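You operate a simulated robot arm through the tools that you are given. There is no shell and no other tool. Be economical: measure what you need, move in short steps, check, and stop when the job is done.

The job below is to be done with a simulated two-armed robot. You get a single attempt, and the scene is never put back.

JOB
Put the chocolate mini cake layer on the far end of the long table away on the shelf under the side table. Put the pink lump on the middle of the long table away on the counter top by the fridge. Put the butter cube on the middle of the long table away on the counter top by the mixer. Switch the black rocker switch on. Put the shaker that says "strands" from the head end of the long table on the top of the airbrush table and the shaker that says "pearls" on the top of the small turntable. Take the tub marked "Custard" from the top of the airbrush table and leave it on the head end of the long table. Take the wrapped sweet from the counter top by the mixer and put it in the metal bowl there. The order is free. Set down upright: shaker.

Only the result counts: the job must be done as asked and must still hold three seconds after the hand-in. Knocking over, shifting, dropping, spilling or breaking anything else fails it.

ROBOT AND FRAMES
Two 7-joint arms with fingered hands on one trunk, on a base that drives. Base frame: it is fixed to the floor where the robot stands at the start and does not move with it; the origin is under the middle of the robot, x ahead of it, y to its left, z up; the surface under the hand at the start is at about z = 0.75. Units: m, degrees, N and s.
The left shoulder is at the start at [0.07, 0.162, 1.196], the right one opposite. With the tool pointing down near the work surface each hand reaches from about 0.26 to 0.8 m from the robot's upright axis, wherever it stands, measured 20 degrees to its own side. Places, roughly: black rocker switch [0.6, -3.1, 0.8]; butter cube (3x3x3 cm) [1.5, -0.8, 0.8]; chocolate mini cake layer [0.5, -0.25, 0.75]; counter top by the fridge [2.1, -6.7, 0.9]; counter top by the mixer [0.6, -6.7, 0.9]; custard tub, tub [-0.75, -4.75, 0.75]; head end of the long table [1.1, -2.8, 0.8]; metal bowl (10x10x6 cm) [0.8, -6.5, 0.9]; pink lump (4x4x3 cm) [0.5, -0.5, 0.8]; shaker [0.5, -3.5, 0.75]; shelf under the side table [3.1, -5, 0.4]; top of the airbrush table [-0.7, -4.9, 0.8]; top of the small turntable [3, -5.1, 0.8]; wrapped sweet [0.75, -6.5, 1]. Payload 4 kg a hand.
Tool frame (each hand has its own): the origin (TCP) lies between the finger pads and is the grasp point; the fingertips stand 0.026 m ahead of it; z points along the fingers, y is the line along which they close. Largest opening 0.132 m; the body of the gripper starts 0.073 m behind the TCP. The gripper is a hand of 4 fingers: y runs from the thumb to the fingers, the wrist lies at [0, 0, -0.224] in the tool frame, and closing takes about 1.5 s.
Orientation is that of the tool frame in the base frame, as a unit quaternion [w, x, y, z]. With the fingers straight down and closing along the base's y, the tool's x points along the base's -x, its y along +y and its z along -z.

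CONTROLS
- The arms move only by the tool nudge_tool. It takes "left_targets", "right_targets" or both (then of equal length, played together; a hand with none holds still); each is a list of rows, each a list of 6 numbers: the shift along the tool's x, y, z in cm, then the turn, a rotation vector about the tool's x, y, z in degrees. In form: [[tx, ty, tz, rx, ry, rz], ...]. A call has 1 to 20 rows; each row is the pose to reach, as a shift and turn from the pose commanded when the call began, along the tool's axes at that moment. "left_fingers" and "right_fingers" are, for a hand that has rows, the finger opening in cm, from 0 to 13.2, set as the call begins (left out, the last holds). Each row takes 0.2 s and may step no farther than 0.05 m and 8.6 degrees from the row before; otherwise, or with a gripper value out of range, the whole call is refused. A pose out of reach is approached as far as the arm can. The call stops where the force on the tool passes 40 N (or 10 N more than at its start, if that is more) or the arm is blocked; 0.2 s more then pass. The fingers move at their own pace (about 0.045 m/s each) and stop on an object; they squeeze with about 21 N. The grip force told is the motor's: it shows also when the fingers shut on nothing. Time passes only in rows, and 0.2 s behind the last, so rows that repeat a pose let the fingers close. It gives the time, the measured TCP pose, the force on the tool (base axes), the opening and the grip force at its end, in the units of the frame above (readings bear some noise), with the torque about the TCP (base axes, N m) and any sound that the robot's microphone picked up.
- Cameras (640 x 400 px; columns grow to the right, rows downward): "scene" is now at [0.1294, -0.0295, 1.4135]; the picture's right is [-0.39, -0.92, 0.00], its down [-0.61, 0.26, -0.75] and it looks along [0.69, -0.29, -0.66] (base axes); focal length 271 px, centre (320, 200). "left" rides on the left gripper at [-0.073, 0.006, -0.094] in its tool frame; the picture's right is [-0.08, -1.00, 0.00], its down [0.78, -0.06, -0.62] and it looks along [0.61, -0.05, 0.79] (tool axes); focal length 230 px, centre (320, 200). "right" rides on the right gripper at [0.073, 0.006, -0.094] in its tool frame; the picture's right is [-0.08, 1.00, 0.00], its down [-0.78, -0.06, -0.62] and it looks along [-0.61, -0.05, 0.79] (tool axes); focal length 230 px, centre (320, 200). There is no depth. A picture from a camera that has moved, and an enlarged one, comes with that camera's place and axes in the base frame and with its lens.
- camera(camera): a new picture of that camera. No time passes.
- lift_body(by): slides the trunk up (or, below 0, down) by that many m; the arms and the scene camera ride with it, the base frame stays. It gives what a move gives, with no picture.
- steer(legs): drives the robot by 1 to 6 legs, each [ahead, left, turn to the left] in m, m and degrees, along the robot's own axes; the way and the turn of a leg run together, so that a leg with both is an arc; at most 1.5 m and 180 degrees a leg. The arms and the cameras ride along, it lands a little off, and it stops where it bumps. It gives what a move gives.
- curl_fingers(finger1, finger2, finger3, thumb_bend, hand): sets how far each is bent, from 0 (flat) to 100 (curled in); at 30 the hand is open as for a grip, at 70 the pads meet at the TCP. One left out holds its place. A second passes; each finger stops where it meets its share of the squeeze, and holds until it gets a number again. A gripper value or a shape takes the hand back. It gives what a move gives, with no picture; readings hold the bend of each and the force on the fingers (four entries, about 0 where the hand has none), thumb and palm.
- grasp_type(shape, hand): the hand has 4 fingers and takes this shape, open, in about a second: jaw (thumb against the fingers, like two jaws); tri (thumb and two fingers); tip (a fingertip pinch); poke (one finger out to press); point (the index stretched); flat (the hand flat); cup (the hand cupped); fist (a fist). The gripper value then closes the fingers along that shape, each until it touches; the sizes above hold for jaw. It gives what a move gives, with no picture.
- aim_head(pan, tilt): turns the head with the scene camera to pan (to the left, within 86 degrees either way) and tilt (down, from -29 to 69), counted from straight ahead of the robot. It gives what a move gives.
- zoom(camera, box): a new picture of the part [left, top, right, bottom] of that camera's present view, enlarged. No time passes.
- job_done(): hands the job in; it is judged then, once.

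Go step by step. Nothing tells you exact positions but the pictures and the camera data: compare them with the known pose of the tool, close in by small moves and look again before you grip or let go. The budget is 217 turns and 208 pictures, counting those below and the enlarged ones. Unless the task says otherwise, let go and move clear before handing in.

The tools are called after ">>>" as name(argument=value, ...) on one line, values as JSON. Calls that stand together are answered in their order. nudge_tool: Moves the arms, as the interface text tells. Its arguments: {"type":"object","properties":{"left_targets":{"type":"array"},"left_fingers":{"type":"number"},"right_targets":{"type":"array"},"right_fingers":{"type":"number"}},"required":[]} The other tools are called the same way: lift_body (by) slides the trunk up or down; grasp_type (shape, hand) gives the hand a shape; curl_fingers (finger1, finger2, finger3, thumb_bend, hand) moves the fingers one by one; steer (legs) drives the base; aim_head (pan, tilt) turns the head that bears the scene camera; camera (camera) takes a picture; zoom (camera, box) takes an enlarged picture of a part of a camera's view; job_done () hands the job in.

At the start:

```text
time: 0.0
left_tcp_pos: [0.5484, -0.1048, 1.0187]
left_orientation: [-0.001, -0.001, 1.0, -0.001]
left_force: [0.0, 0.7, 0.0]
left_wrist_torque: [0.02, -0.01, -0.02]
left_finger_gap: 0.1317
left_finger_force: 0.1
left_shape: jaw
left_bend: [30.0, 30.0, 30.0, 30.0]
left_finger forces: [0.1, 0.0, 0.0, 0.0, 0.1, 0.1]
right_tcp_pos: [0.472, -0.5034, 0.9783]
right_orientation: [0.0, 0.0, 1.0, 0.0]
right_force: [-0.3, 0.7, -0.7]
right_wrist_torque: [-0.05, -0.02, -0.03]
right_finger_gap: 0.1319
right_finger_force: 0.1
right_shape: jaw
right_bend: [30.0, 30.0, 30.0, 30.0]
right_finger forces: [0.0, 0.0, 0.0, 0.1, 0.1, 0.0]
trunk travel left (down, up): [-0.675, 0.265]
robot x, y, heading: [-0.0033, 0.0012, -0.1]
head pan, tilt: [-22.9, 41.3]
```

scene: 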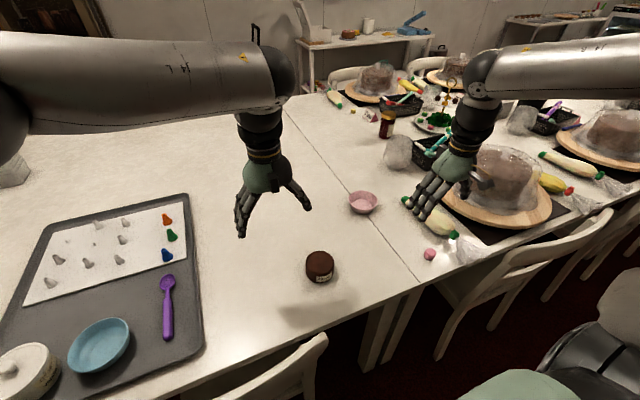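
right: 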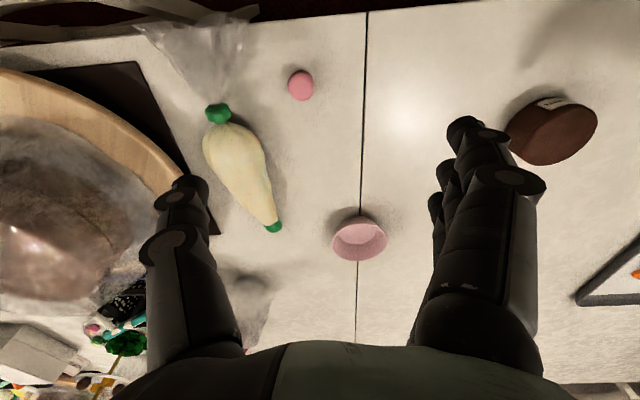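
left: 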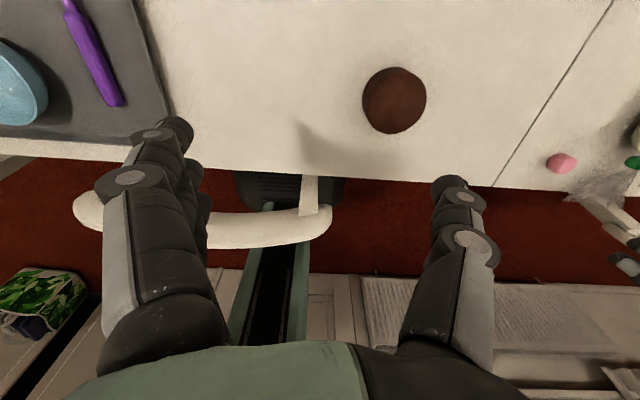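

I see the cake layer near (0.54,-0.20) and the pink lump near (0.46,-0.52). First I look closer and survey the surroundings.

>>> zoom(camera="scene", box=[280, 160, 480, 285])

>>> aim_head(pan=-60, tilt=15)

>>> camera(camera="scene")

```text
3.20 times, centred on (380, 222) of scene
camera zoom: at [0.1294, -0.0295, 1.4135], right [-0.39, -0.92, 0.0], down [-0.61, 0.26, -0.75], along [0.69, -0.29, -0.66], focal length 869 px, centre (128, 128)
```

zoom: 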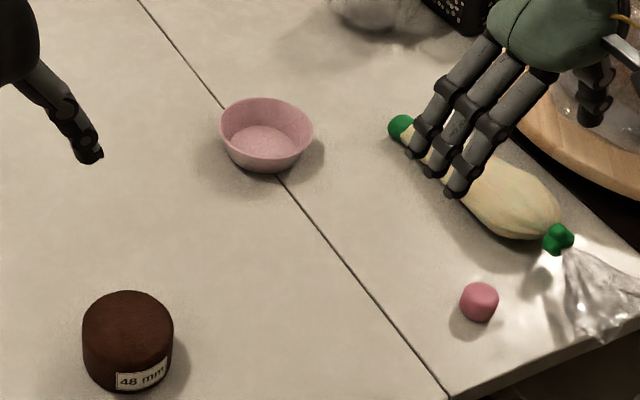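

```text
time: 1.0
left_tcp_pos: [0.5484, -0.106, 1.0188]
left_orientation: [0.0, 0.0, 1.0, 0.0]
left_force: [0.8, 0.1, 0.7]
left_wrist_torque: [0.01, -0.01, -0.03]
left_finger_gap: 0.132
left_finger_force: 0.0
left_shape: jaw
left_bend: [30.0, 30.0, 30.0, 30.0]
left_finger forces: [0.1, 0.1, 0.0, 0.0, 0.0, 0.0]
right_tcp_pos: [0.4711, -0.5032, 0.9787]
right_orientation: [0.0, 0.0, 1.0, 0.0]
right_force: [0.5, -1.0, 0.4]
right_wrist_torque: [-0.01, -0.01, -0.01]
right_finger_gap: 0.1318
right_finger_force: 0.0
right_shape: jaw
right_bend: [30.0, 30.0, 30.0, 30.0]
right_finger forces: [0.0, 0.0, 0.0, 0.1, 0.0, 0.1]
trunk travel left (down, up): [-0.675, 0.265]
robot x, y, heading: [-0.0002, -0.0004, -0.1]
head pan, tilt: [-60.0, 15.0]
```

```text
203 pictures are left
camera scene: at [0.0987, -0.0776, 1.4549], right [-0.87, -0.5, 0.0], down [-0.13, 0.22, -0.97], along [0.48, -0.84, -0.26], focal length 271 px, centre (320, 200)
```

scene: 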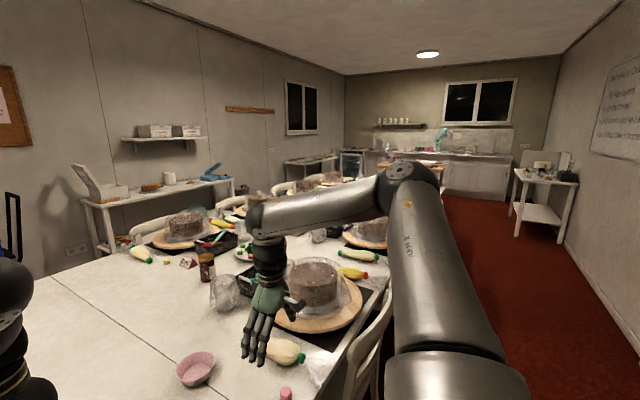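

The cake layer (about 8 cm wide, 4.8 high) is at (0.55,-0.205) and the pink lump at (0.46,-0.52). I lower both hands above them and check with the hand cameras.

>>> nudge_tool(left_targets=[[0, -5, 0, 0, 0, 0], [0, -10, 0, 0, 0, 0], [0, -10, 5, 0, 0, 0], [0, -10, 10, 0, 0, 0]], right_targets=[[0.6, -0.8, 0, 0, 0, 0], [1.2, -1.7, 0, 0, 0, 0], [1.2, -1.7, 4, 0, 0, 0], [1.2, -1.7, 8, 0, 0, 0]], right_fingers=7, left_fingers=13)

>>> camera(camera="right")

>>> camera(camera="left")

>>> zoom(camera="scene", box=[100, 180, 260, 280])

```text
time: 2.0
left_tcp_pos: [0.5288, -0.1749, 0.9189]
left_orientation: [0.0, 0.001, 1.0, 0.0]
left_force: [0.1, 0.7, 0.1]
left_wrist_torque: [0.04, 0.03, 0.01]
left_finger_gap: 0.1303
left_finger_force: 0.1
left_shape: jaw
left_bend: [33.0, 33.0, 33.0, 32.0]
left_finger forces: [0.0, 0.1, 0.0, 0.0, 0.0, 0.0]
left hand out of reach, approached as far as the arm can: row 2, 3, 4
right_tcp_pos: [0.4606, -0.5225, 0.8964]
right_orientation: [-0.001, 0.0, 1.0, 0.0]
right_force: [0.3, -0.4, -0.3]
right_wrist_torque: [0.02, 0.01, 0.01]
right_finger_gap: 0.0707
right_finger_force: 0.1
right_shape: jaw
right_bend: [72.0, 72.0, 72.0, 70.0]
right_finger forces: [0.0, 0.1, 0.0, 0.0, 0.1, 0.2]
trunk travel left (down, up): [-0.675, 0.265]
robot x, y, heading: [-0.0021, -0.0005, 0.3]
head pan, tilt: [-60.0, 15.0]
```

```text
202 pictures are left
camera right: at [0.3883, -0.5156, 0.9899], right [0.08, 1.0, 0.0], down [0.79, -0.06, 0.62], along [0.61, -0.05, -0.79], focal length 230 px, centre (320, 200)
```

right: 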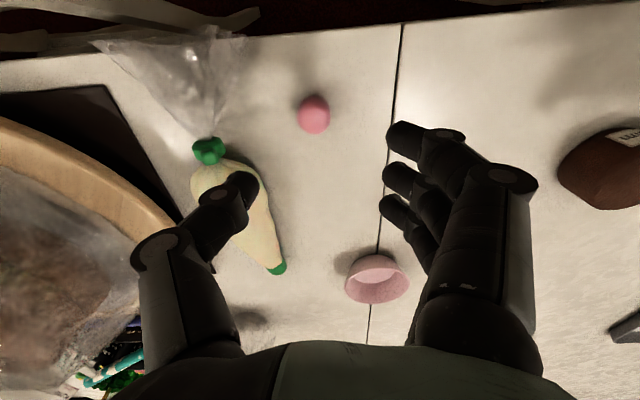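

```text
201 pictures are left
camera left: at [0.6022, -0.168, 1.0127], right [0.08, -1.0, 0.0], down [-0.79, -0.06, 0.62], along [-0.61, -0.05, -0.79], focal length 230 px, centre (320, 200)
```

left: 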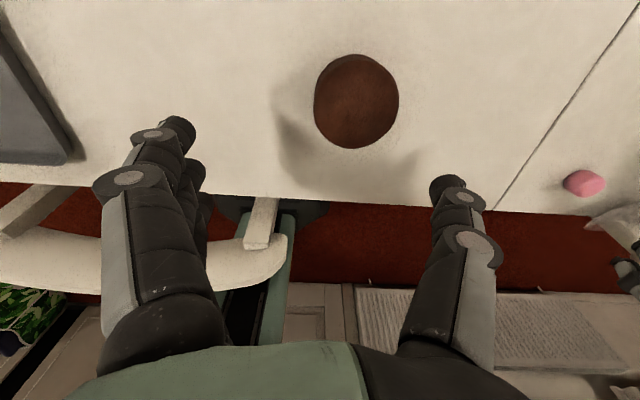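

```text
4.00 times, centred on (180, 230) of scene
camera zoom: at [0.101, -0.079, 1.4548], right [-0.87, -0.5, 0.0], down [-0.13, 0.23, -0.97], along [0.48, -0.84, -0.26], focal length 1086 px, centre (880, 80)
```

zoom: 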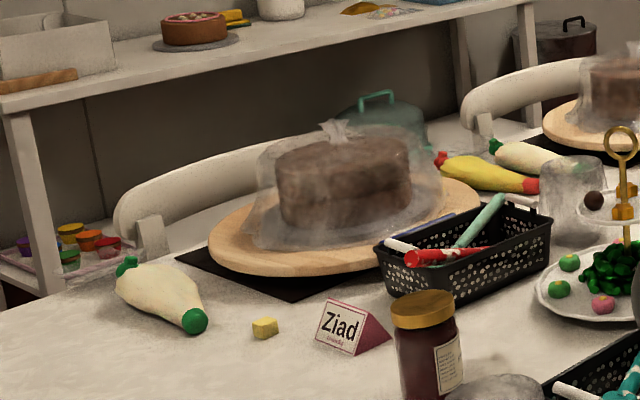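

The pink lump sits at about (0.457,-0.527); the left hand is out of comfortable reach, so I grip pink first, then shift the base for the cake.

>>> nudge_tool(right_targets=[[0.3, -0.4, 4, 0, 0, 0], [0.3, -0.4, 8, 0, 0, 0], [0.3, -0.4, 10, 0, 0, 0], [0.3, -0.4, 12, 0, 0, 0]], right_fingers=7)

>>> camera(camera="right")

```text
time: 3.0
left_tcp_pos: [0.5296, -0.1735, 0.92]
left_orientation: [0.0, 0.0, 1.0, -0.001]
left_force: [0.0, 0.5, 0.7]
left_wrist_torque: [0.03, -0.01, 0.02]
left_finger_gap: 0.1302
left_finger_force: 0.0
left_shape: jaw
left_bend: [33.0, 33.0, 33.0, 32.0]
left_finger forces: [0.0, 0.0, 0.0, 0.0, 0.0, 0.0]
right_tcp_pos: [0.4569, -0.5252, 0.7785]
right_orientation: [0.0, 0.0, 1.0, 0.001]
right_force: [0.1, -0.1, -0.2]
right_wrist_torque: [0.0, 0.0, 0.02]
right_finger_gap: 0.0709
right_finger_force: 0.0
right_shape: jaw
right_bend: [72.0, 72.0, 72.0, 70.0]
right_finger forces: [0.0, 0.0, 0.0, 0.0, 0.0, 0.0]
trunk travel left (down, up): [-0.675, 0.265]
robot x, y, heading: [0.0009, 0.0003, 0.0]
head pan, tilt: [-60.0, 15.0]
```

```text
199 pictures are left
camera right: at [0.384, -0.5197, 0.8715], right [0.08, 1.0, 0.0], down [0.79, -0.06, 0.62], along [0.61, -0.05, -0.79], focal length 230 px, centre (320, 200)
```

right: 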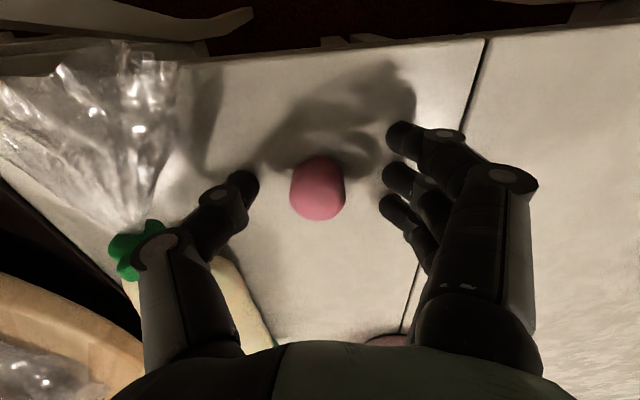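

Pink is centred between the fingers; I close and lift.

>>> nudge_tool(right_targets=[[0, -0.2, 0.3, 0, 0, 0], [0, -0.2, 0.3, 0, 0, 0], [0, -0.2, 0.3, 0, 0, 0], [0, -0.2, 0.3, 0, 0, 0], [0, -0.2, 0.3, 0, 0, 0], [0, -0.2, 0.3, 0, 0, 0], [0, -0.2, 0.3, 0, 0, 0], [0, -0.2, 0.3, 0, 0, 0], [0, -0.2, -3, 0, 0, 0], [0, -0.2, -8, 0, 0, 0], [0, -0.2, -13, 0, 0, 0], [0, -0.2, -18, 0, 0, 0]], right_fingers=2)

>>> camera(camera="right")

```text
time: 5.6
left_tcp_pos: [0.5274, -0.1721, 0.9204]
left_orientation: [0.001, 0.0, 1.0, -0.003]
left_force: [0.2, 0.4, -0.3]
left_wrist_torque: [-0.02, -0.02, 0.03]
left_finger_gap: 0.1302
left_finger_force: 0.0
left_shape: jaw
left_bend: [33.0, 33.0, 33.0, 32.0]
left_finger forces: [0.1, 0.1, 0.0, 0.0, 0.0, 0.0]
right_tcp_pos: [0.4555, -0.5291, 0.961]
right_orientation: [0.0, 0.0, 1.0, -0.001]
right_force: [0.3, 0.2, -0.5]
right_wrist_torque: [0.01, 0.01, -0.01]
right_finger_gap: 0.0216
right_finger_force: 21.1
right_shape: jaw
right_bend: [75.0, 72.0, 73.0, 71.0]
right_finger forces: [0.0, 10.2, 6.3, 0.0, 16.2, 0.0]
trunk travel left (down, up): [-0.675, 0.265]
robot x, y, heading: [0.0, -0.0005, 0.3]
head pan, tilt: [-60.0, 15.0]
```

```text
198 pictures are left
camera right: at [0.382, -0.5229, 1.0536], right [0.08, 1.0, 0.0], down [0.78, -0.06, 0.62], along [0.61, -0.05, -0.79], focal length 230 px, centre (320, 200)
```

right: 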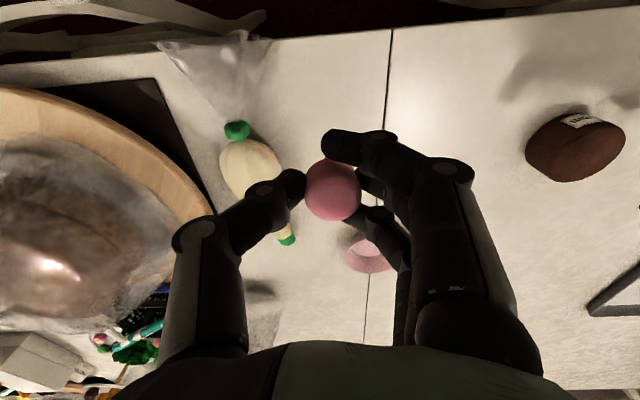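

Pink is held. I raise the right hand well above the domes and shift the base 12 cm right for the left hand.

>>> nudge_tool(right_targets=[[0, 0, -5, 0, 0, 0], [0, 0, -10, 0, 0, 0]])

>>> steer(legs=[[0, -0.13, 0]])

>>> camera(camera="left")

```text
time: 6.2
left_tcp_pos: [0.5276, -0.1715, 0.9212]
left_orientation: [0.001, 0.0, 1.0, -0.003]
left_force: [-0.5, 0.2, 0.3]
left_wrist_torque: [-0.03, 0.0, 0.03]
left_finger_gap: 0.1301
left_finger_force: 0.0
left_shape: jaw
left_bend: [33.0, 33.0, 33.0, 32.0]
left_finger forces: [0.1, 0.0, 0.0, 0.0, 0.0, 0.0]
right_tcp_pos: [0.4565, -0.5282, 1.0614]
right_orientation: [-0.001, 0.0, 1.0, -0.001]
right_force: [0.2, -0.2, -0.6]
right_wrist_torque: [-0.01, -0.04, 0.01]
right_finger_gap: 0.0213
right_finger_force: 21.1
right_shape: jaw
right_bend: [75.0, 72.0, 73.0, 71.0]
right_finger forces: [0.0, 10.2, 6.6, 0.0, 16.2, 0.0]
trunk travel left (down, up): [-0.675, 0.265]
robot x, y, heading: [0.0017, 0.0007, -0.0]
head pan, tilt: [-60.0, 15.0]
```

```text
time: 7.5
left_tcp_pos: [0.5286, -0.2992, 0.9211]
left_orientation: [0.001, -0.001, 1.0, -0.002]
left_force: [-0.2, 0.9, 0.3]
left_wrist_torque: [-0.01, 0.0, 0.01]
left_finger_gap: 0.13
left_finger_force: 0.0
left_shape: jaw
left_bend: [33.0, 33.0, 33.0, 32.0]
left_finger forces: [0.0, 0.0, 0.0, 0.0, 0.0, 0.0]
right_tcp_pos: [0.4588, -0.6563, 1.0595]
right_orientation: [0.0, -0.001, 1.0, -0.001]
right_force: [0.4, 0.7, -0.9]
right_wrist_torque: [0.01, 0.02, 0.0]
right_finger_gap: 0.0213
right_finger_force: 20.3
right_shape: jaw
right_bend: [75.0, 72.0, 73.0, 71.0]
right_finger forces: [0.0, 10.0, 6.6, 0.0, 16.2, 0.0]
trunk travel left (down, up): [-0.675, 0.265]
robot x, y, heading: [0.002, -0.1302, 0.2]
head pan, tilt: [-60.0, 15.0]
```

```text
197 pictures are left
camera left: at [0.6014, -0.293, 1.0141], right [0.08, -1.0, 0.0], down [-0.79, -0.06, 0.62], along [-0.61, -0.05, -0.79], focal length 230 px, centre (320, 200)
```

left: 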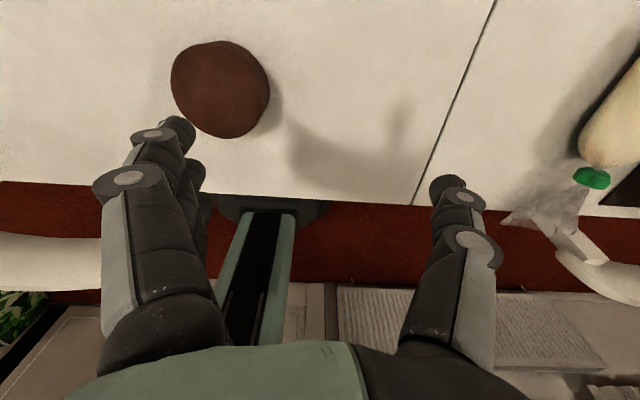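

The cake centre is at about (0.55,-0.21). I move the left hand over it, staying high.

>>> nudge_tool(left_targets=[[-1, 4.5, 0, 0, 0, 0], [-2.1, 8.9, 0, 0, 0, 0], [-2.1, 8.9, 3, 0, 0, 0]])

>>> camera(camera="left")

```text
time: 8.3
left_tcp_pos: [0.55, -0.2146, 0.8909]
left_orientation: [0.0, -0.001, 1.0, -0.001]
left_force: [0.1, 0.4, -0.4]
left_wrist_torque: [0.02, 0.0, 0.0]
left_finger_gap: 0.1299
left_finger_force: 0.0
left_shape: jaw
left_bend: [33.0, 33.0, 33.0, 32.0]
left_finger forces: [0.0, 0.0, 0.0, 0.0, 0.1, 0.0]
right_tcp_pos: [0.4586, -0.6599, 1.059]
right_orientation: [0.0, 0.0, 1.0, 0.001]
right_force: [0.5, -0.5, -0.5]
right_wrist_torque: [0.01, -0.01, 0.01]
right_finger_gap: 0.0214
right_finger_force: 21.8
right_shape: jaw
right_bend: [75.0, 72.0, 73.0, 71.0]
right_finger forces: [0.0, 10.1, 6.6, 0.0, 16.2, 0.0]
trunk travel left (down, up): [-0.675, 0.265]
robot x, y, heading: [-0.0005, -0.127, -0.0]
head pan, tilt: [-60.0, 15.0]
```

```text
196 pictures are left
camera left: at [0.6222, -0.2084, 0.9834], right [0.08, -1.0, 0.0], down [-0.79, -0.06, 0.62], along [-0.61, -0.05, -0.79], focal length 230 px, centre (320, 200)
```

left: 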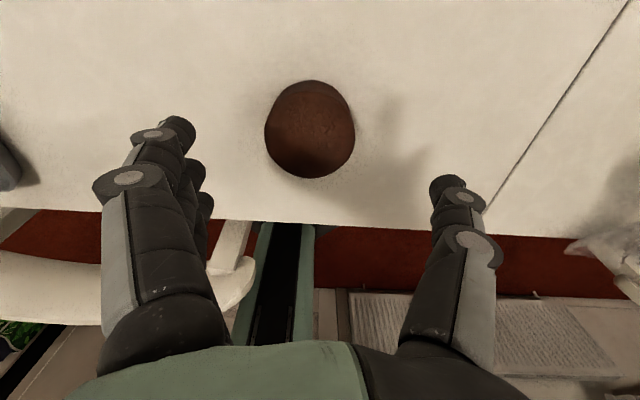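

Nearly centred; I descend and grip the cake layer.

>>> nudge_tool(left_targets=[[0.2, 0.6, 4, 0, 0, 0], [0.2, 0.6, 8, 0, 0, 0], [0.2, 0.6, 10.3, 0, 0, 0], [0.2, 0.6, 10.3, 0, 0, 0], [0.2, 0.6, 10.3, 0, 0, 0], [0.2, 0.6, 10.3, 0, 0, 0], [0.2, 0.6, 10.3, 0, 0, 0], [0.2, 0.6, 10.3, 0, 0, 0], [0.2, 0.6, 10.3, 0, 0, 0]])

>>> nudge_tool(left_targets=[[0, 0, 0, 0, 0, 0], [0, 0, 0, 0, 0, 0], [0, 0, 0, 0, 0, 0], [0, 0, 0, 0, 0, 0], [0, 0, 0, 0, 0, 0], [0, 0, 0, 0, 0, 0], [0, 0, 0, 0, 0, 0], [0, 0, -3, 0, 0, 0], [0, 0, -6, 0, 0, 0]], left_fingers=5)

>>> camera(camera="left")

```text
time: 10.3
left_tcp_pos: [0.547, -0.2066, 0.7869]
left_orientation: [0.001, 0.0, 1.0, -0.002]
left_force: [0.3, -0.7, 0.6]
left_wrist_torque: [-0.02, 0.02, -0.01]
left_finger_gap: 0.1304
left_finger_force: 0.1
left_shape: jaw
left_bend: [33.0, 33.0, 33.0, 32.0]
left_finger forces: [0.1, 0.0, 0.1, 0.0, 0.0, 0.1]
right_tcp_pos: [0.4577, -0.6565, 1.0594]
right_orientation: [0.0, -0.001, 1.0, 0.0]
right_force: [-0.5, 0.6, 0.0]
right_wrist_torque: [0.0, 0.02, 0.05]
right_finger_gap: 0.0212
right_finger_force: 20.4
right_shape: jaw
right_bend: [75.0, 72.0, 73.0, 71.0]
right_finger forces: [0.0, 10.1, 6.6, 0.1, 16.1, 0.0]
trunk travel left (down, up): [-0.675, 0.265]
robot x, y, heading: [-0.0031, -0.1273, 0.3]
head pan, tilt: [-60.0, 15.0]
```

```text
time: 12.3
left_tcp_pos: [0.5473, -0.2043, 0.8478]
left_orientation: [0.0, -0.001, 1.0, 0.0]
left_force: [-0.1, 0.6, -0.6]
left_wrist_torque: [-0.04, -0.01, 0.02]
left_finger_gap: 0.0678
left_finger_force: 21.3
left_shape: jaw
left_bend: [73.0, 72.0, 72.0, 70.0]
left_finger forces: [5.7, 6.2, 6.6, 0.0, 18.8, 0.1]
right_tcp_pos: [0.4575, -0.6571, 1.0601]
right_orientation: [0.0, -0.001, 1.0, 0.0]
right_force: [-1.0, -0.2, -0.2]
right_wrist_torque: [0.01, -0.04, 0.01]
right_finger_gap: 0.0212
right_finger_force: 21.3
right_shape: jaw
right_bend: [75.0, 72.0, 73.0, 71.0]
right_finger forces: [0.0, 10.2, 6.6, 0.1, 16.1, 0.0]
trunk travel left (down, up): [-0.675, 0.265]
robot x, y, heading: [-0.0005, -0.1293, 0.1]
head pan, tilt: [-60.0, 15.0]
```

```text
195 pictures are left
camera left: at [0.619, -0.1988, 0.9406], right [0.08, -1.0, 0.0], down [-0.79, -0.06, 0.62], along [-0.61, -0.05, -0.79], focal length 230 px, centre (320, 200)
```

left: 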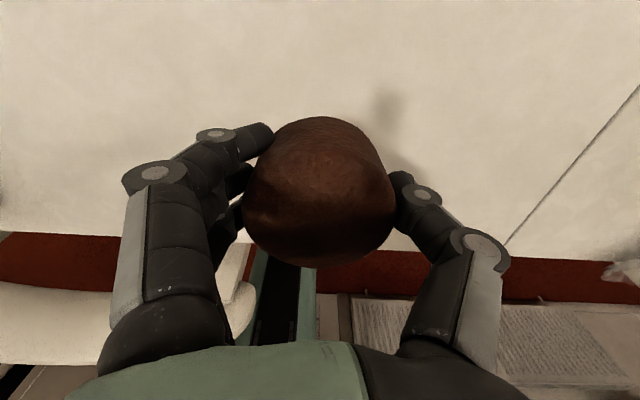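

The cake is held. I raise and tuck both hands for driving, then look backwards along the aisle.

>>> nudge_tool(left_targets=[[0, 0, -5, 0, 0, 0], [0, 0, -10, 0, 0, 0], [0, 0, -14, 0, 0, 0], [3, 3, -16, 0, 0, 0], [6, 6, -18, 0, 0, 0], [9, 9, -20, 0, 0, 0], [12, 11, -20, 0, 0, 0], [14, 12, -20, 0, 0, 0]], right_targets=[[0, 3, 0, 0, 0, 0], [0, 7, 0, 0, 0, 0], [0, 10, 0, 0, 0, 0], [1, 13, 0, 0, 0, 0], [2, 15, 0, 0, 0, 0], [3, 17, 0, 0, 0, 0], [5, 17, 0, 0, 0, 0], [6, 17, 0, 0, 0, 0]])

>>> aim_head(pan=-86, tilt=30)

>>> camera(camera="scene")

```text
time: 14.1
left_tcp_pos: [0.4075, -0.0856, 1.047]
left_orientation: [0.001, -0.002, 1.0, -0.001]
left_force: [-0.3, 0.3, -1.5]
left_wrist_torque: [-0.01, -0.03, 0.01]
left_finger_gap: 0.0677
left_finger_force: 21.2
left_shape: jaw
left_bend: [73.0, 72.0, 72.0, 70.0]
left_finger forces: [6.0, 6.2, 6.7, 0.0, 18.8, 0.0]
right_tcp_pos: [0.398, -0.486, 1.0607]
right_orientation: [-0.001, -0.001, 1.0, 0.0]
right_force: [0.4, -0.5, -0.2]
right_wrist_torque: [0.01, 0.0, 0.01]
right_finger_gap: 0.0214
right_finger_force: 20.7
right_shape: jaw
right_bend: [75.0, 72.0, 73.0, 71.0]
right_finger forces: [0.2, 10.2, 6.7, 0.0, 16.2, 0.0]
trunk travel left (down, up): [-0.675, 0.265]
robot x, y, heading: [0.0033, -0.1274, 0.4]
head pan, tilt: [-60.0, 15.0]
```

```text
time: 15.0
left_tcp_pos: [0.4101, -0.0858, 1.0485]
left_orientation: [0.001, -0.001, 1.0, -0.001]
left_force: [-0.5, 0.3, -0.9]
left_wrist_torque: [-0.02, -0.03, 0.02]
left_finger_gap: 0.0678
left_finger_force: 20.7
left_shape: jaw
left_bend: [73.0, 72.0, 72.0, 70.0]
left_finger forces: [6.0, 6.2, 6.7, 0.0, 18.8, 0.0]
right_tcp_pos: [0.3984, -0.4865, 1.061]
right_orientation: [0.0, 0.0, 1.0, 0.0]
right_force: [-0.3, 0.5, -0.5]
right_wrist_torque: [0.0, 0.0, -0.01]
right_finger_gap: 0.0214
right_finger_force: 21.1
right_shape: jaw
right_bend: [75.0, 72.0, 73.0, 71.0]
right_finger forces: [0.0, 10.2, 6.7, 0.0, 16.1, 0.1]
trunk travel left (down, up): [-0.675, 0.265]
robot x, y, heading: [0.0049, -0.1329, -0.0]
head pan, tilt: [-85.9, 30.0]
```

```text
194 pictures are left
camera scene: at [0.0586, -0.2153, 1.4308], right [-1.0, -0.07, 0.0], down [-0.04, 0.5, -0.87], along [0.06, -0.86, -0.5], focal length 271 px, centre (320, 200)
```

scene: 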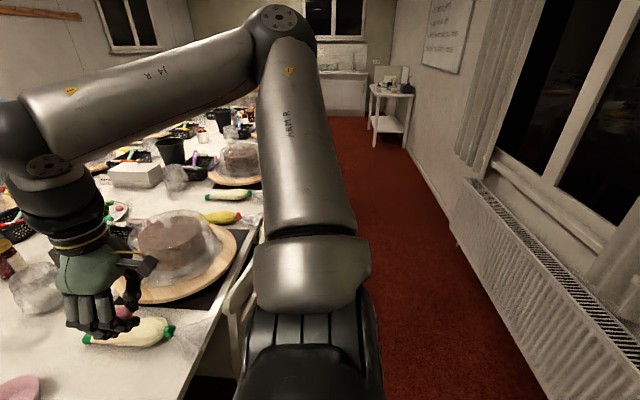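

The aisle runs between chairs (x≈0.3) and the radiator (x≈-0.95). I back off to x≈-0.35, turn right and look down the aisle.

>>> steer(legs=[[-0.35, 0, 0], [0, 0, -90]])

>>> aim_head(pan=0, tilt=25)

>>> camera(camera="scene")

```text
time: 21.1
left_tcp_pos: [-0.313, -0.5369, 1.0466]
left_orientation: [-0.001, 0.71, 0.704, -0.001]
left_force: [0.2, 0.0, -1.3]
left_wrist_torque: [0.01, 0.0, -0.02]
left_finger_gap: 0.0679
left_finger_force: 21.3
left_shape: jaw
left_bend: [73.0, 72.0, 72.0, 70.0]
left_finger forces: [6.1, 6.2, 6.7, 0.0, 18.7, 0.0]
right_tcp_pos: [-0.7128, -0.5226, 1.0605]
right_orientation: [0.001, 0.711, 0.703, 0.001]
right_force: [1.2, 0.0, 0.1]
right_wrist_torque: [0.01, -0.01, 0.01]
right_finger_gap: 0.0211
right_finger_force: 20.6
right_shape: jaw
right_bend: [75.0, 72.0, 73.0, 71.0]
right_finger forces: [0.0, 9.8, 6.9, 0.1, 16.0, 0.0]
trunk travel left (down, up): [-0.675, 0.265]
robot x, y, heading: [-0.3516, -0.1302, -90.4]
head pan, tilt: [-85.9, 30.0]
```

```text
time: 22.7
left_tcp_pos: [-0.3125, -0.5378, 1.0468]
left_orientation: [0.0, 0.71, 0.704, -0.003]
left_force: [0.7, 0.1, -1.5]
left_wrist_torque: [-0.03, 0.01, -0.02]
left_finger_gap: 0.0678
left_finger_force: 20.8
left_shape: jaw
left_bend: [73.0, 72.0, 72.0, 70.0]
left_finger forces: [6.0, 6.2, 6.7, 0.0, 18.7, 0.1]
right_tcp_pos: [-0.7128, -0.5219, 1.0599]
right_orientation: [0.0, 0.71, 0.704, 0.0]
right_force: [-0.4, 0.4, -0.5]
right_wrist_torque: [-0.02, 0.0, -0.02]
right_finger_gap: 0.0211
right_finger_force: 20.7
right_shape: jaw
right_bend: [75.0, 72.0, 73.0, 71.0]
right_finger forces: [0.0, 9.8, 6.9, 0.0, 16.0, 0.1]
trunk travel left (down, up): [-0.675, 0.265]
robot x, y, heading: [-0.3517, -0.1295, -90.5]
head pan, tilt: [0.0, 25.0]
```

```text
193 pictures are left
camera scene: at [-0.3513, -0.268, 1.4387], right [-1.0, 0.01, 0.0], down [0.0, 0.42, -0.91], along [-0.01, -0.91, -0.42], focal length 271 px, centre (320, 200)
```

scene: 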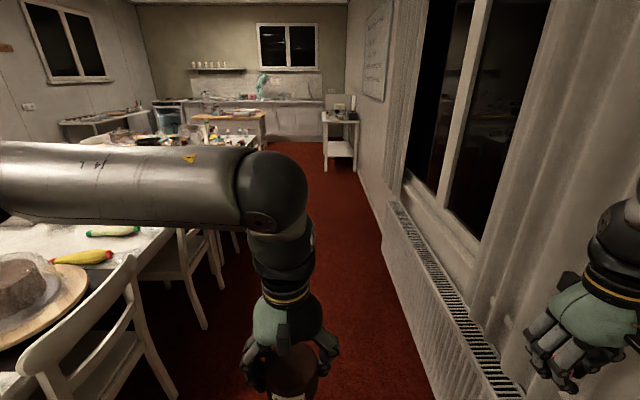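

The aisle is clear. I drive 3.6 m ahead and look at the head end, and the airbrush table.

>>> steer(legs=[[1.5, 0, 0], [1.5, 0, 0], [0.5, 0, 0]])

>>> camera(camera="scene")

>>> aim_head(pan=60, tilt=30)

>>> camera(camera="scene")

```text
time: 25.0
left_tcp_pos: [-0.3175, -0.7187, 1.053]
left_orientation: [0.002, 0.718, 0.696, -0.007]
left_force: [0.0, -0.7, -1.1]
left_wrist_torque: [-0.01, -0.03, -0.02]
left_finger_gap: 0.0678
left_finger_force: 21.4
left_shape: jaw
left_bend: [73.0, 72.0, 72.0, 70.0]
left_finger forces: [6.0, 6.2, 6.7, 0.0, 18.7, 0.0]
right_tcp_pos: [-0.7174, -0.6945, 1.0682]
right_orientation: [0.007, 0.719, 0.695, -0.007]
right_force: [0.3, 0.6, -0.9]
right_wrist_torque: [-0.01, 0.01, 0.03]
right_finger_gap: 0.0213
right_finger_force: 20.6
right_shape: jaw
right_bend: [75.0, 72.0, 73.0, 71.0]
right_finger forces: [0.1, 9.9, 7.0, 0.1, 16.0, 0.1]
trunk travel left (down, up): [-0.675, 0.265]
robot x, y, heading: [-0.3522, -0.3191, -91.5]
head pan, tilt: [0.0, 25.0]
stopped in leg 1: the robot was blocked; the commanded pose is now the measured one
```

```text
192 pictures are left
camera scene: at [-0.3478, -0.4436, 1.4406], right [-1.0, 0.03, 0.0], down [0.01, 0.41, -0.91], along [-0.03, -0.91, -0.41], focal length 271 px, centre (320, 200)
```

scene: 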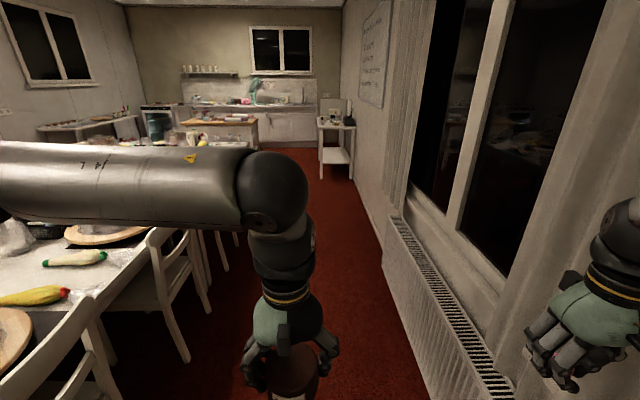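

```text
time: 26.3
left_tcp_pos: [-0.3176, -0.7169, 1.0548]
left_orientation: [0.003, 0.716, 0.698, -0.008]
left_force: [1.3, -0.6, -0.5]
left_wrist_torque: [0.02, 0.0, 0.01]
left_finger_gap: 0.0679
left_finger_force: 21.6
left_shape: jaw
left_bend: [73.0, 72.0, 72.0, 70.0]
left_finger forces: [6.0, 6.2, 6.7, 0.0, 18.8, 0.0]
right_tcp_pos: [-0.7166, -0.6947, 1.0688]
right_orientation: [0.007, 0.717, 0.697, -0.008]
right_force: [-0.1, 0.2, -0.8]
right_wrist_torque: [0.01, 0.0, -0.04]
right_finger_gap: 0.0213
right_finger_force: 21.3
right_shape: jaw
right_bend: [75.0, 72.0, 73.0, 71.0]
right_finger forces: [0.0, 10.0, 7.0, 0.1, 16.1, 0.0]
trunk travel left (down, up): [-0.675, 0.265]
robot x, y, heading: [-0.3541, -0.3258, -91.7]
head pan, tilt: [60.0, 30.0]
```

```text
191 pictures are left
camera scene: at [-0.2687, -0.3961, 1.4317], right [-0.52, -0.85, 0.02], down [-0.43, 0.25, -0.87], along [0.74, -0.46, -0.5], focal length 271 px, centre (320, 200)
```

scene: 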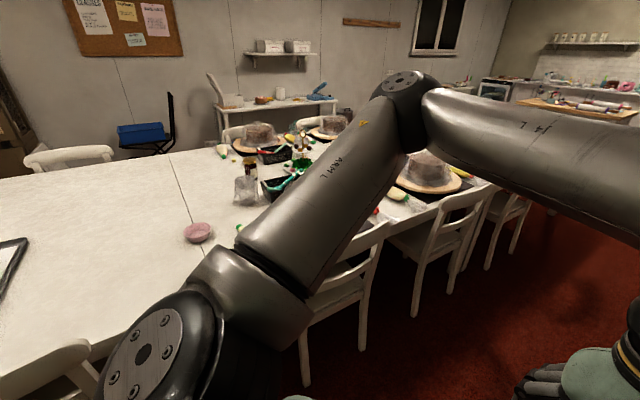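

The base was blocked. I look right to see what it hit.

>>> aim_head(pan=-70, tilt=40)

>>> camera(camera="scene")

>>> aim_head(pan=70, tilt=60)

>>> camera(camera="scene")

```text
time: 28.4
left_tcp_pos: [-0.3168, -0.7175, 1.054]
left_orientation: [0.004, 0.716, 0.698, -0.009]
left_force: [1.2, 0.5, -0.1]
left_wrist_torque: [0.0, 0.03, 0.01]
left_finger_gap: 0.0677
left_finger_force: 21.1
left_shape: jaw
left_bend: [73.0, 72.0, 72.0, 70.0]
left_finger forces: [6.1, 6.1, 6.7, 0.0, 18.8, 0.0]
right_tcp_pos: [-0.7161, -0.6952, 1.0685]
right_orientation: [0.007, 0.717, 0.697, -0.007]
right_force: [0.5, 0.6, 0.3]
right_wrist_torque: [0.01, -0.01, 0.0]
right_finger_gap: 0.0214
right_finger_force: 21.1
right_shape: jaw
right_bend: [75.0, 72.0, 73.0, 71.0]
right_finger forces: [0.0, 9.9, 7.0, 0.0, 16.0, 0.0]
trunk travel left (down, up): [-0.675, 0.265]
robot x, y, heading: [-0.3539, -0.3226, -91.3]
head pan, tilt: [-70.0, 40.0]
```

```text
190 pictures are left
camera scene: at [-0.4263, -0.3762, 1.4168], right [-0.32, 0.95, -0.01], down [0.61, 0.19, -0.77], along [-0.73, -0.25, -0.64], focal length 271 px, centre (320, 200)
```

scene: 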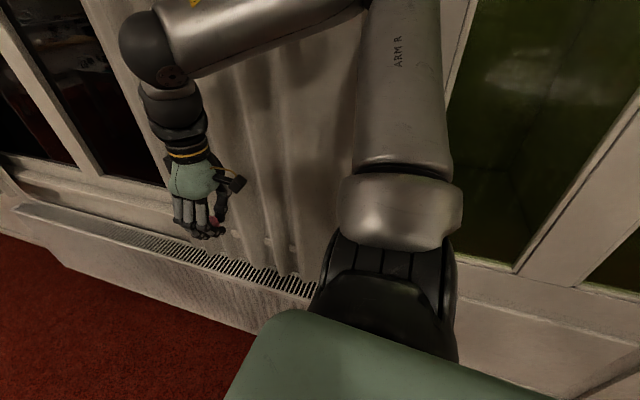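

```text
time: 30.6
left_tcp_pos: [-0.3157, -0.7162, 1.0542]
left_orientation: [0.004, 0.717, 0.697, -0.009]
left_force: [-0.6, -0.3, -0.7]
left_wrist_torque: [-0.01, 0.01, 0.0]
left_finger_gap: 0.0675
left_finger_force: 21.6
left_shape: jaw
left_bend: [73.0, 72.0, 72.0, 70.0]
left_finger forces: [6.0, 6.3, 6.7, 0.0, 18.8, 0.0]
right_tcp_pos: [-0.7165, -0.6948, 1.069]
right_orientation: [0.008, 0.717, 0.697, -0.007]
right_force: [-0.3, 0.1, -0.6]
right_wrist_torque: [-0.02, -0.01, 0.02]
right_finger_gap: 0.021
right_finger_force: 20.5
right_shape: jaw
right_bend: [75.0, 72.0, 73.0, 71.0]
right_finger forces: [0.0, 10.0, 7.1, 0.0, 15.9, 0.1]
trunk travel left (down, up): [-0.675, 0.265]
robot x, y, heading: [-0.3523, -0.3228, -91.7]
head pan, tilt: [70.0, 60.0]
```

```text
189 pictures are left
camera scene: at [-0.2836, -0.3742, 1.3894], right [-0.37, -0.93, 0.02], down [-0.81, 0.31, -0.5], along [0.46, -0.2, -0.87], focal length 271 px, centre (320, 200)
```

scene: 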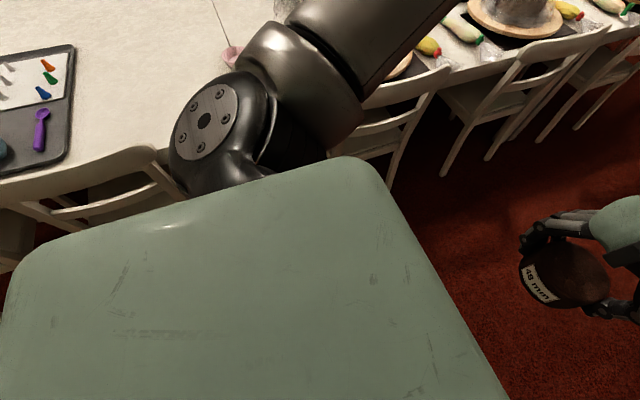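

The right elbow seems to be against the curtain. I bring the right hand inward, sidestep left 13 cm with a slight straightening turn and try again.

>>> nudge_tool(right_targets=[[0, 4, 0, 0, 0, 0], [0, 8, 0, 0, 0, 0], [0, 12, 0, 0, 0, 0]])

>>> steer(legs=[[0, 0.14, 0], [0, 0, 1.6], [1.5, 0, 0]])

```text
time: 31.4
left_tcp_pos: [-0.3188, -0.7263, 1.0511]
left_orientation: [0.001, 0.715, 0.699, -0.005]
left_force: [-0.1, 0.1, -0.3]
left_wrist_torque: [-0.06, -0.02, 0.01]
left_finger_gap: 0.0677
left_finger_force: 21.0
left_shape: jaw
left_bend: [73.0, 72.0, 72.0, 70.0]
left_finger forces: [6.0, 6.1, 6.7, 0.0, 18.8, 0.0]
right_tcp_pos: [-0.5993, -0.7089, 1.066]
right_orientation: [0.004, 0.716, 0.698, -0.003]
right_force: [0.2, 0.7, -0.2]
right_wrist_torque: [-0.04, 0.02, -0.01]
right_finger_gap: 0.021
right_finger_force: 21.4
right_shape: jaw
right_bend: [75.0, 72.0, 73.0, 71.0]
right_finger forces: [0.1, 10.1, 7.1, 0.0, 16.0, 0.1]
trunk travel left (down, up): [-0.675, 0.265]
robot x, y, heading: [-0.3497, -0.3234, -91.1]
head pan, tilt: [70.0, 60.0]
```

```text
time: 40.0
left_tcp_pos: [-0.1755, -2.2089, 1.0468]
left_orientation: [0.0, 0.709, 0.705, -0.001]
left_force: [-0.1, -0.8, -1.5]
left_wrist_torque: [-0.02, 0.02, 0.01]
left_finger_gap: 0.0676
left_finger_force: 21.4
left_shape: jaw
left_bend: [73.0, 72.0, 72.0, 70.0]
left_finger forces: [6.1, 6.2, 6.7, 0.1, 18.8, 0.0]
right_tcp_pos: [-0.4564, -2.1955, 1.062]
right_orientation: [0.003, 0.711, 0.703, 0.0]
right_force: [-0.4, 0.6, -0.4]
right_wrist_torque: [0.01, -0.02, 0.02]
right_finger_gap: 0.021
right_finger_force: 21.0
right_shape: jaw
right_bend: [75.0, 72.0, 73.0, 71.0]
right_finger forces: [0.1, 9.9, 7.1, 0.0, 16.1, 0.0]
trunk travel left (down, up): [-0.675, 0.265]
robot x, y, heading: [-0.2112, -1.7991, -90.6]
head pan, tilt: [70.0, 60.0]
```

Moved freely. I check the view ahead.

>>> aim_head(pan=25, tilt=28)

>>> camera(camera="scene")

```text
time: 41.2
left_tcp_pos: [-0.1748, -2.21, 1.048]
left_orientation: [0.0, 0.71, 0.704, -0.001]
left_force: [-0.9, 0.2, -0.6]
left_wrist_torque: [0.0, -0.01, 0.02]
left_finger_gap: 0.0677
left_finger_force: 20.9
left_shape: jaw
left_bend: [73.0, 72.0, 72.0, 70.0]
left_finger forces: [6.2, 6.2, 6.7, 0.2, 18.9, 0.0]
right_tcp_pos: [-0.4564, -2.1956, 1.0607]
right_orientation: [0.002, 0.71, 0.704, 0.0]
right_force: [0.9, 0.1, -0.5]
right_wrist_torque: [0.0, 0.0, -0.05]
right_finger_gap: 0.0213
right_finger_force: 21.2
right_shape: jaw
right_bend: [75.0, 72.0, 73.0, 71.0]
right_finger forces: [0.1, 10.0, 7.1, 0.0, 16.1, 0.0]
trunk travel left (down, up): [-0.675, 0.265]
robot x, y, heading: [-0.216, -1.8025, -90.4]
head pan, tilt: [25.0, 28.0]
```

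```text
188 pictures are left
camera scene: at [-0.1755, -1.9305, 1.4338], right [-0.91, -0.42, 0.0], down [-0.2, 0.43, -0.88], along [0.37, -0.8, -0.47], focal length 271 px, centre (320, 200)
```

scene: 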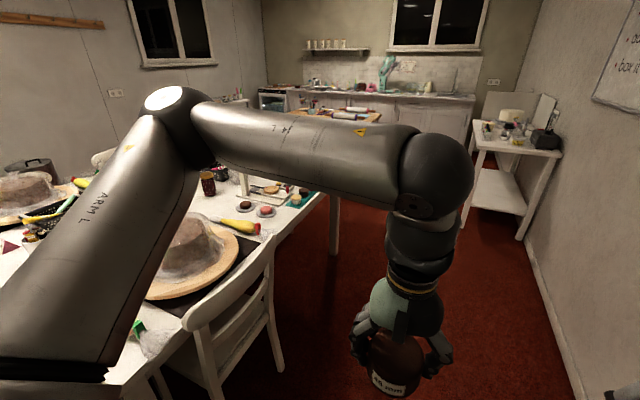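

The table's end leg is near (0.47,-3.55) and the airbrush table spans x −1…−0.5. I go 1.7 m further and look across the end.

>>> steer(legs=[[1.5, 0, 0], [0.4, 0, 0]])

>>> aim_head(pan=40, tilt=30)

>>> camera(camera="scene")

>>> aim_head(pan=80, tilt=25)

>>> camera(camera="scene")

```text
time: 50.7
left_tcp_pos: [-0.2082, -4.1194, 1.0482]
left_orientation: [0.0, 0.714, 0.7, -0.002]
left_force: [0.2, 0.3, -0.1]
left_wrist_torque: [-0.04, 0.0, 0.0]
left_finger_gap: 0.0677
left_finger_force: 21.0
left_shape: jaw
left_bend: [73.0, 72.0, 72.0, 70.0]
left_finger forces: [6.1, 6.2, 6.8, 0.0, 18.8, 0.0]
right_tcp_pos: [-0.4901, -4.1035, 1.0626]
right_orientation: [0.001, 0.714, 0.7, 0.0]
right_force: [0.1, 0.2, 0.0]
right_wrist_torque: [0.0, -0.01, 0.03]
right_finger_gap: 0.021
right_finger_force: 21.6
right_shape: jaw
right_bend: [75.0, 72.0, 73.0, 71.0]
right_finger forces: [0.0, 10.0, 7.1, 0.0, 16.0, 0.0]
trunk travel left (down, up): [-0.675, 0.265]
robot x, y, heading: [-0.245, -3.7126, -91.2]
head pan, tilt: [25.0, 28.0]
```

```text
time: 51.5
left_tcp_pos: [-0.2083, -4.1211, 1.0477]
left_orientation: [-0.001, 0.714, 0.7, -0.001]
left_force: [0.8, -0.3, -1.4]
left_wrist_torque: [0.0, -0.02, -0.01]
left_finger_gap: 0.0677
left_finger_force: 21.3
left_shape: jaw
left_bend: [73.0, 72.0, 72.0, 70.0]
left_finger forces: [6.2, 6.2, 6.8, 0.0, 18.8, 0.0]
right_tcp_pos: [-0.4897, -4.1051, 1.063]
right_orientation: [0.003, 0.714, 0.7, 0.0]
right_force: [-0.1, -0.1, 0.5]
right_wrist_torque: [0.02, -0.01, -0.02]
right_finger_gap: 0.021
right_finger_force: 21.1
right_shape: jaw
right_bend: [75.0, 72.0, 73.0, 71.0]
right_finger forces: [0.0, 10.0, 7.0, 0.0, 16.0, 0.0]
trunk travel left (down, up): [-0.675, 0.265]
robot x, y, heading: [-0.2398, -3.7114, -90.9]
head pan, tilt: [40.0, 30.0]
```

```text
187 pictures are left
camera scene: at [-0.1857, -3.8298, 1.4307], right [-0.78, -0.63, 0.0], down [-0.31, 0.39, -0.87], along [0.54, -0.67, -0.5], focal length 271 px, centre (320, 200)
```

scene: 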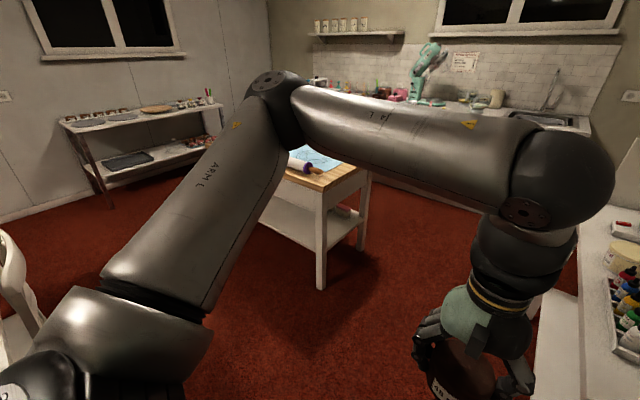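

```text
time: 52.6
left_tcp_pos: [-0.2086, -4.1205, 1.0469]
left_orientation: [0.0, 0.713, 0.701, -0.003]
left_force: [1.0, -0.8, -0.9]
left_wrist_torque: [0.0, 0.0, 0.02]
left_finger_gap: 0.0677
left_finger_force: 20.7
left_shape: jaw
left_bend: [73.0, 72.0, 72.0, 70.0]
left_finger forces: [6.1, 6.2, 6.8, 0.1, 18.8, 0.1]
right_tcp_pos: [-0.4904, -4.105, 1.0617]
right_orientation: [0.002, 0.714, 0.7, 0.0]
right_force: [-0.3, -0.2, -0.7]
right_wrist_torque: [0.02, -0.01, -0.01]
right_finger_gap: 0.0212
right_finger_force: 21.1
right_shape: jaw
right_bend: [75.0, 72.0, 73.0, 71.0]
right_finger forces: [0.0, 10.0, 7.1, 0.0, 16.1, 0.0]
trunk travel left (down, up): [-0.675, 0.265]
robot x, y, heading: [-0.2428, -3.7093, -91.2]
head pan, tilt: [80.0, 25.0]
```

```text
186 pictures are left
camera scene: at [-0.152, -3.7769, 1.4387], right [-0.19, -0.98, 0.0], down [-0.41, 0.08, -0.91], along [0.89, -0.17, -0.42], focal length 271 px, centre (320, 200)
```

scene: 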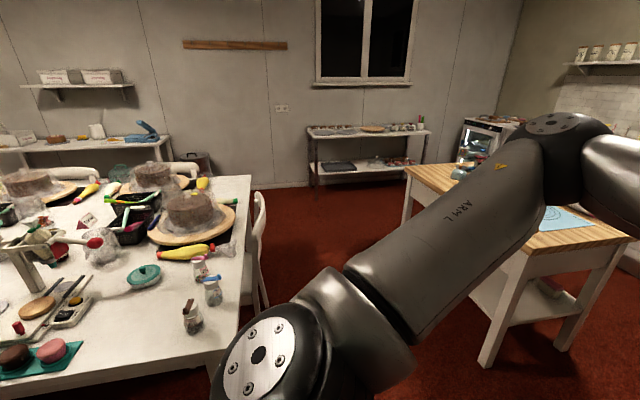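

The side table is on the far wall near (3.1,-5), the island occupies x 0.6–1.95, y −4.85…−5.4. I read the shaker labels before moving on.

>>> zoom(camera="scene", box=[100, 240, 260, 340])

>>> zoom(camera="scene", box=[290, 110, 450, 210])

```text
4.00 times, centred on (180, 290) of scene
camera zoom: at [-0.152, -3.7769, 1.4387], right [-0.19, -0.98, 0.0], down [-0.41, 0.08, -0.91], along [0.89, -0.17, -0.42], focal length 1086 px, centre (880, -160)
```

zoom: 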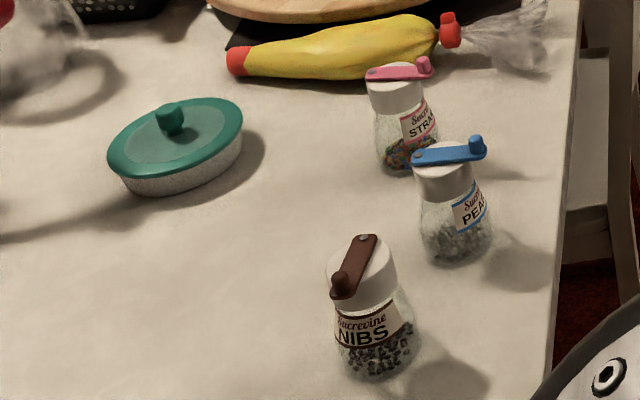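

```text
4.00 times, centred on (370, 160) of scene
camera zoom: at [-0.152, -3.7769, 1.4387], right [-0.19, -0.98, 0.0], down [-0.41, 0.08, -0.91], along [0.89, -0.17, -0.42], focal length 1086 px, centre (120, 360)
```

zoom: 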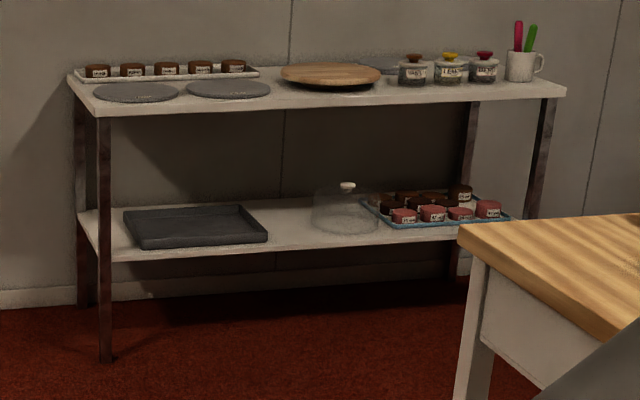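

Strands has the pink lid, pearls the blue lid. The shelf (z≈0.34) lies under a top, so I must re-grip the cake with a tilted hand; I'll do that on the free corner of the long table here. I turn to face it.

>>> steer(legs=[[0, 0, 91], [0.1, 0.2, 0]])

>>> aim_head(pan=0, tilt=45)

>>> camera(camera="scene")

```text
time: 58.1
left_tcp_pos: [0.2657, -3.4761, 1.0476]
left_orientation: [0.0, 0.002, 1.0, -0.001]
left_force: [-0.4, 0.2, -1.4]
left_wrist_torque: [-0.01, 0.01, 0.02]
left_finger_gap: 0.0678
left_finger_force: 20.7
left_shape: jaw
left_bend: [73.0, 72.0, 72.0, 70.0]
left_finger forces: [6.2, 6.3, 6.7, 0.1, 18.8, 0.1]
right_tcp_pos: [0.2542, -3.7561, 1.0622]
right_orientation: [0.002, 0.003, 1.0, 0.002]
right_force: [0.7, -0.7, 0.2]
right_wrist_torque: [0.0, 0.02, -0.01]
right_finger_gap: 0.0207
right_finger_force: 21.1
right_shape: jaw
right_bend: [75.0, 72.0, 73.0, 71.0]
right_finger forces: [0.0, 9.7, 7.3, 0.0, 16.0, 0.0]
trunk travel left (down, up): [-0.675, 0.265]
robot x, y, heading: [-0.1411, -3.5132, -0.1]
head pan, tilt: [80.0, 25.0]
```

```text
time: 59.7
left_tcp_pos: [0.2662, -3.4749, 1.0468]
left_orientation: [0.001, 0.003, 1.0, -0.002]
left_force: [0.1, 0.8, -1.2]
left_wrist_torque: [-0.01, -0.01, -0.02]
left_finger_gap: 0.0677
left_finger_force: 20.7
left_shape: jaw
left_bend: [73.0, 72.0, 72.0, 70.0]
left_finger forces: [6.1, 6.3, 6.6, 0.0, 18.8, 0.0]
right_tcp_pos: [0.2558, -3.756, 1.0622]
right_orientation: [0.001, 0.003, 1.0, 0.003]
right_force: [0.3, -0.3, -0.4]
right_wrist_torque: [0.0, 0.01, -0.03]
right_finger_gap: 0.0213
right_finger_force: 20.6
right_shape: jaw
right_bend: [75.0, 72.0, 73.0, 71.0]
right_finger forces: [0.0, 9.7, 7.3, 0.0, 16.1, 0.0]
trunk travel left (down, up): [-0.675, 0.265]
robot x, y, heading: [-0.1404, -3.5152, -0.1]
head pan, tilt: [0.0, 45.0]
```

```text
183 pictures are left
camera scene: at [-0.008, -3.5122, 1.4081], right [0.0, -1.0, 0.0], down [-0.71, 0.0, -0.71], along [0.71, 0.0, -0.71], focal length 271 px, centre (320, 200)
```

scene: 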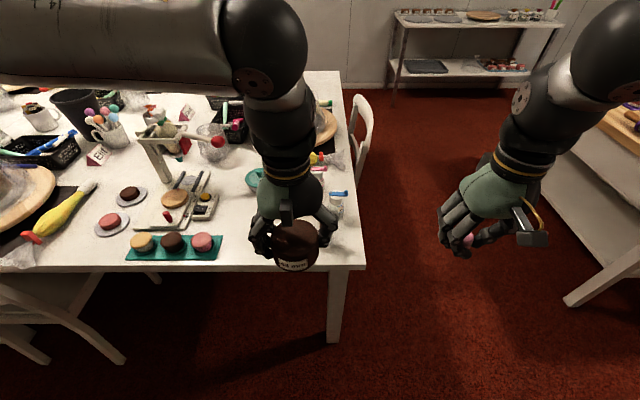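

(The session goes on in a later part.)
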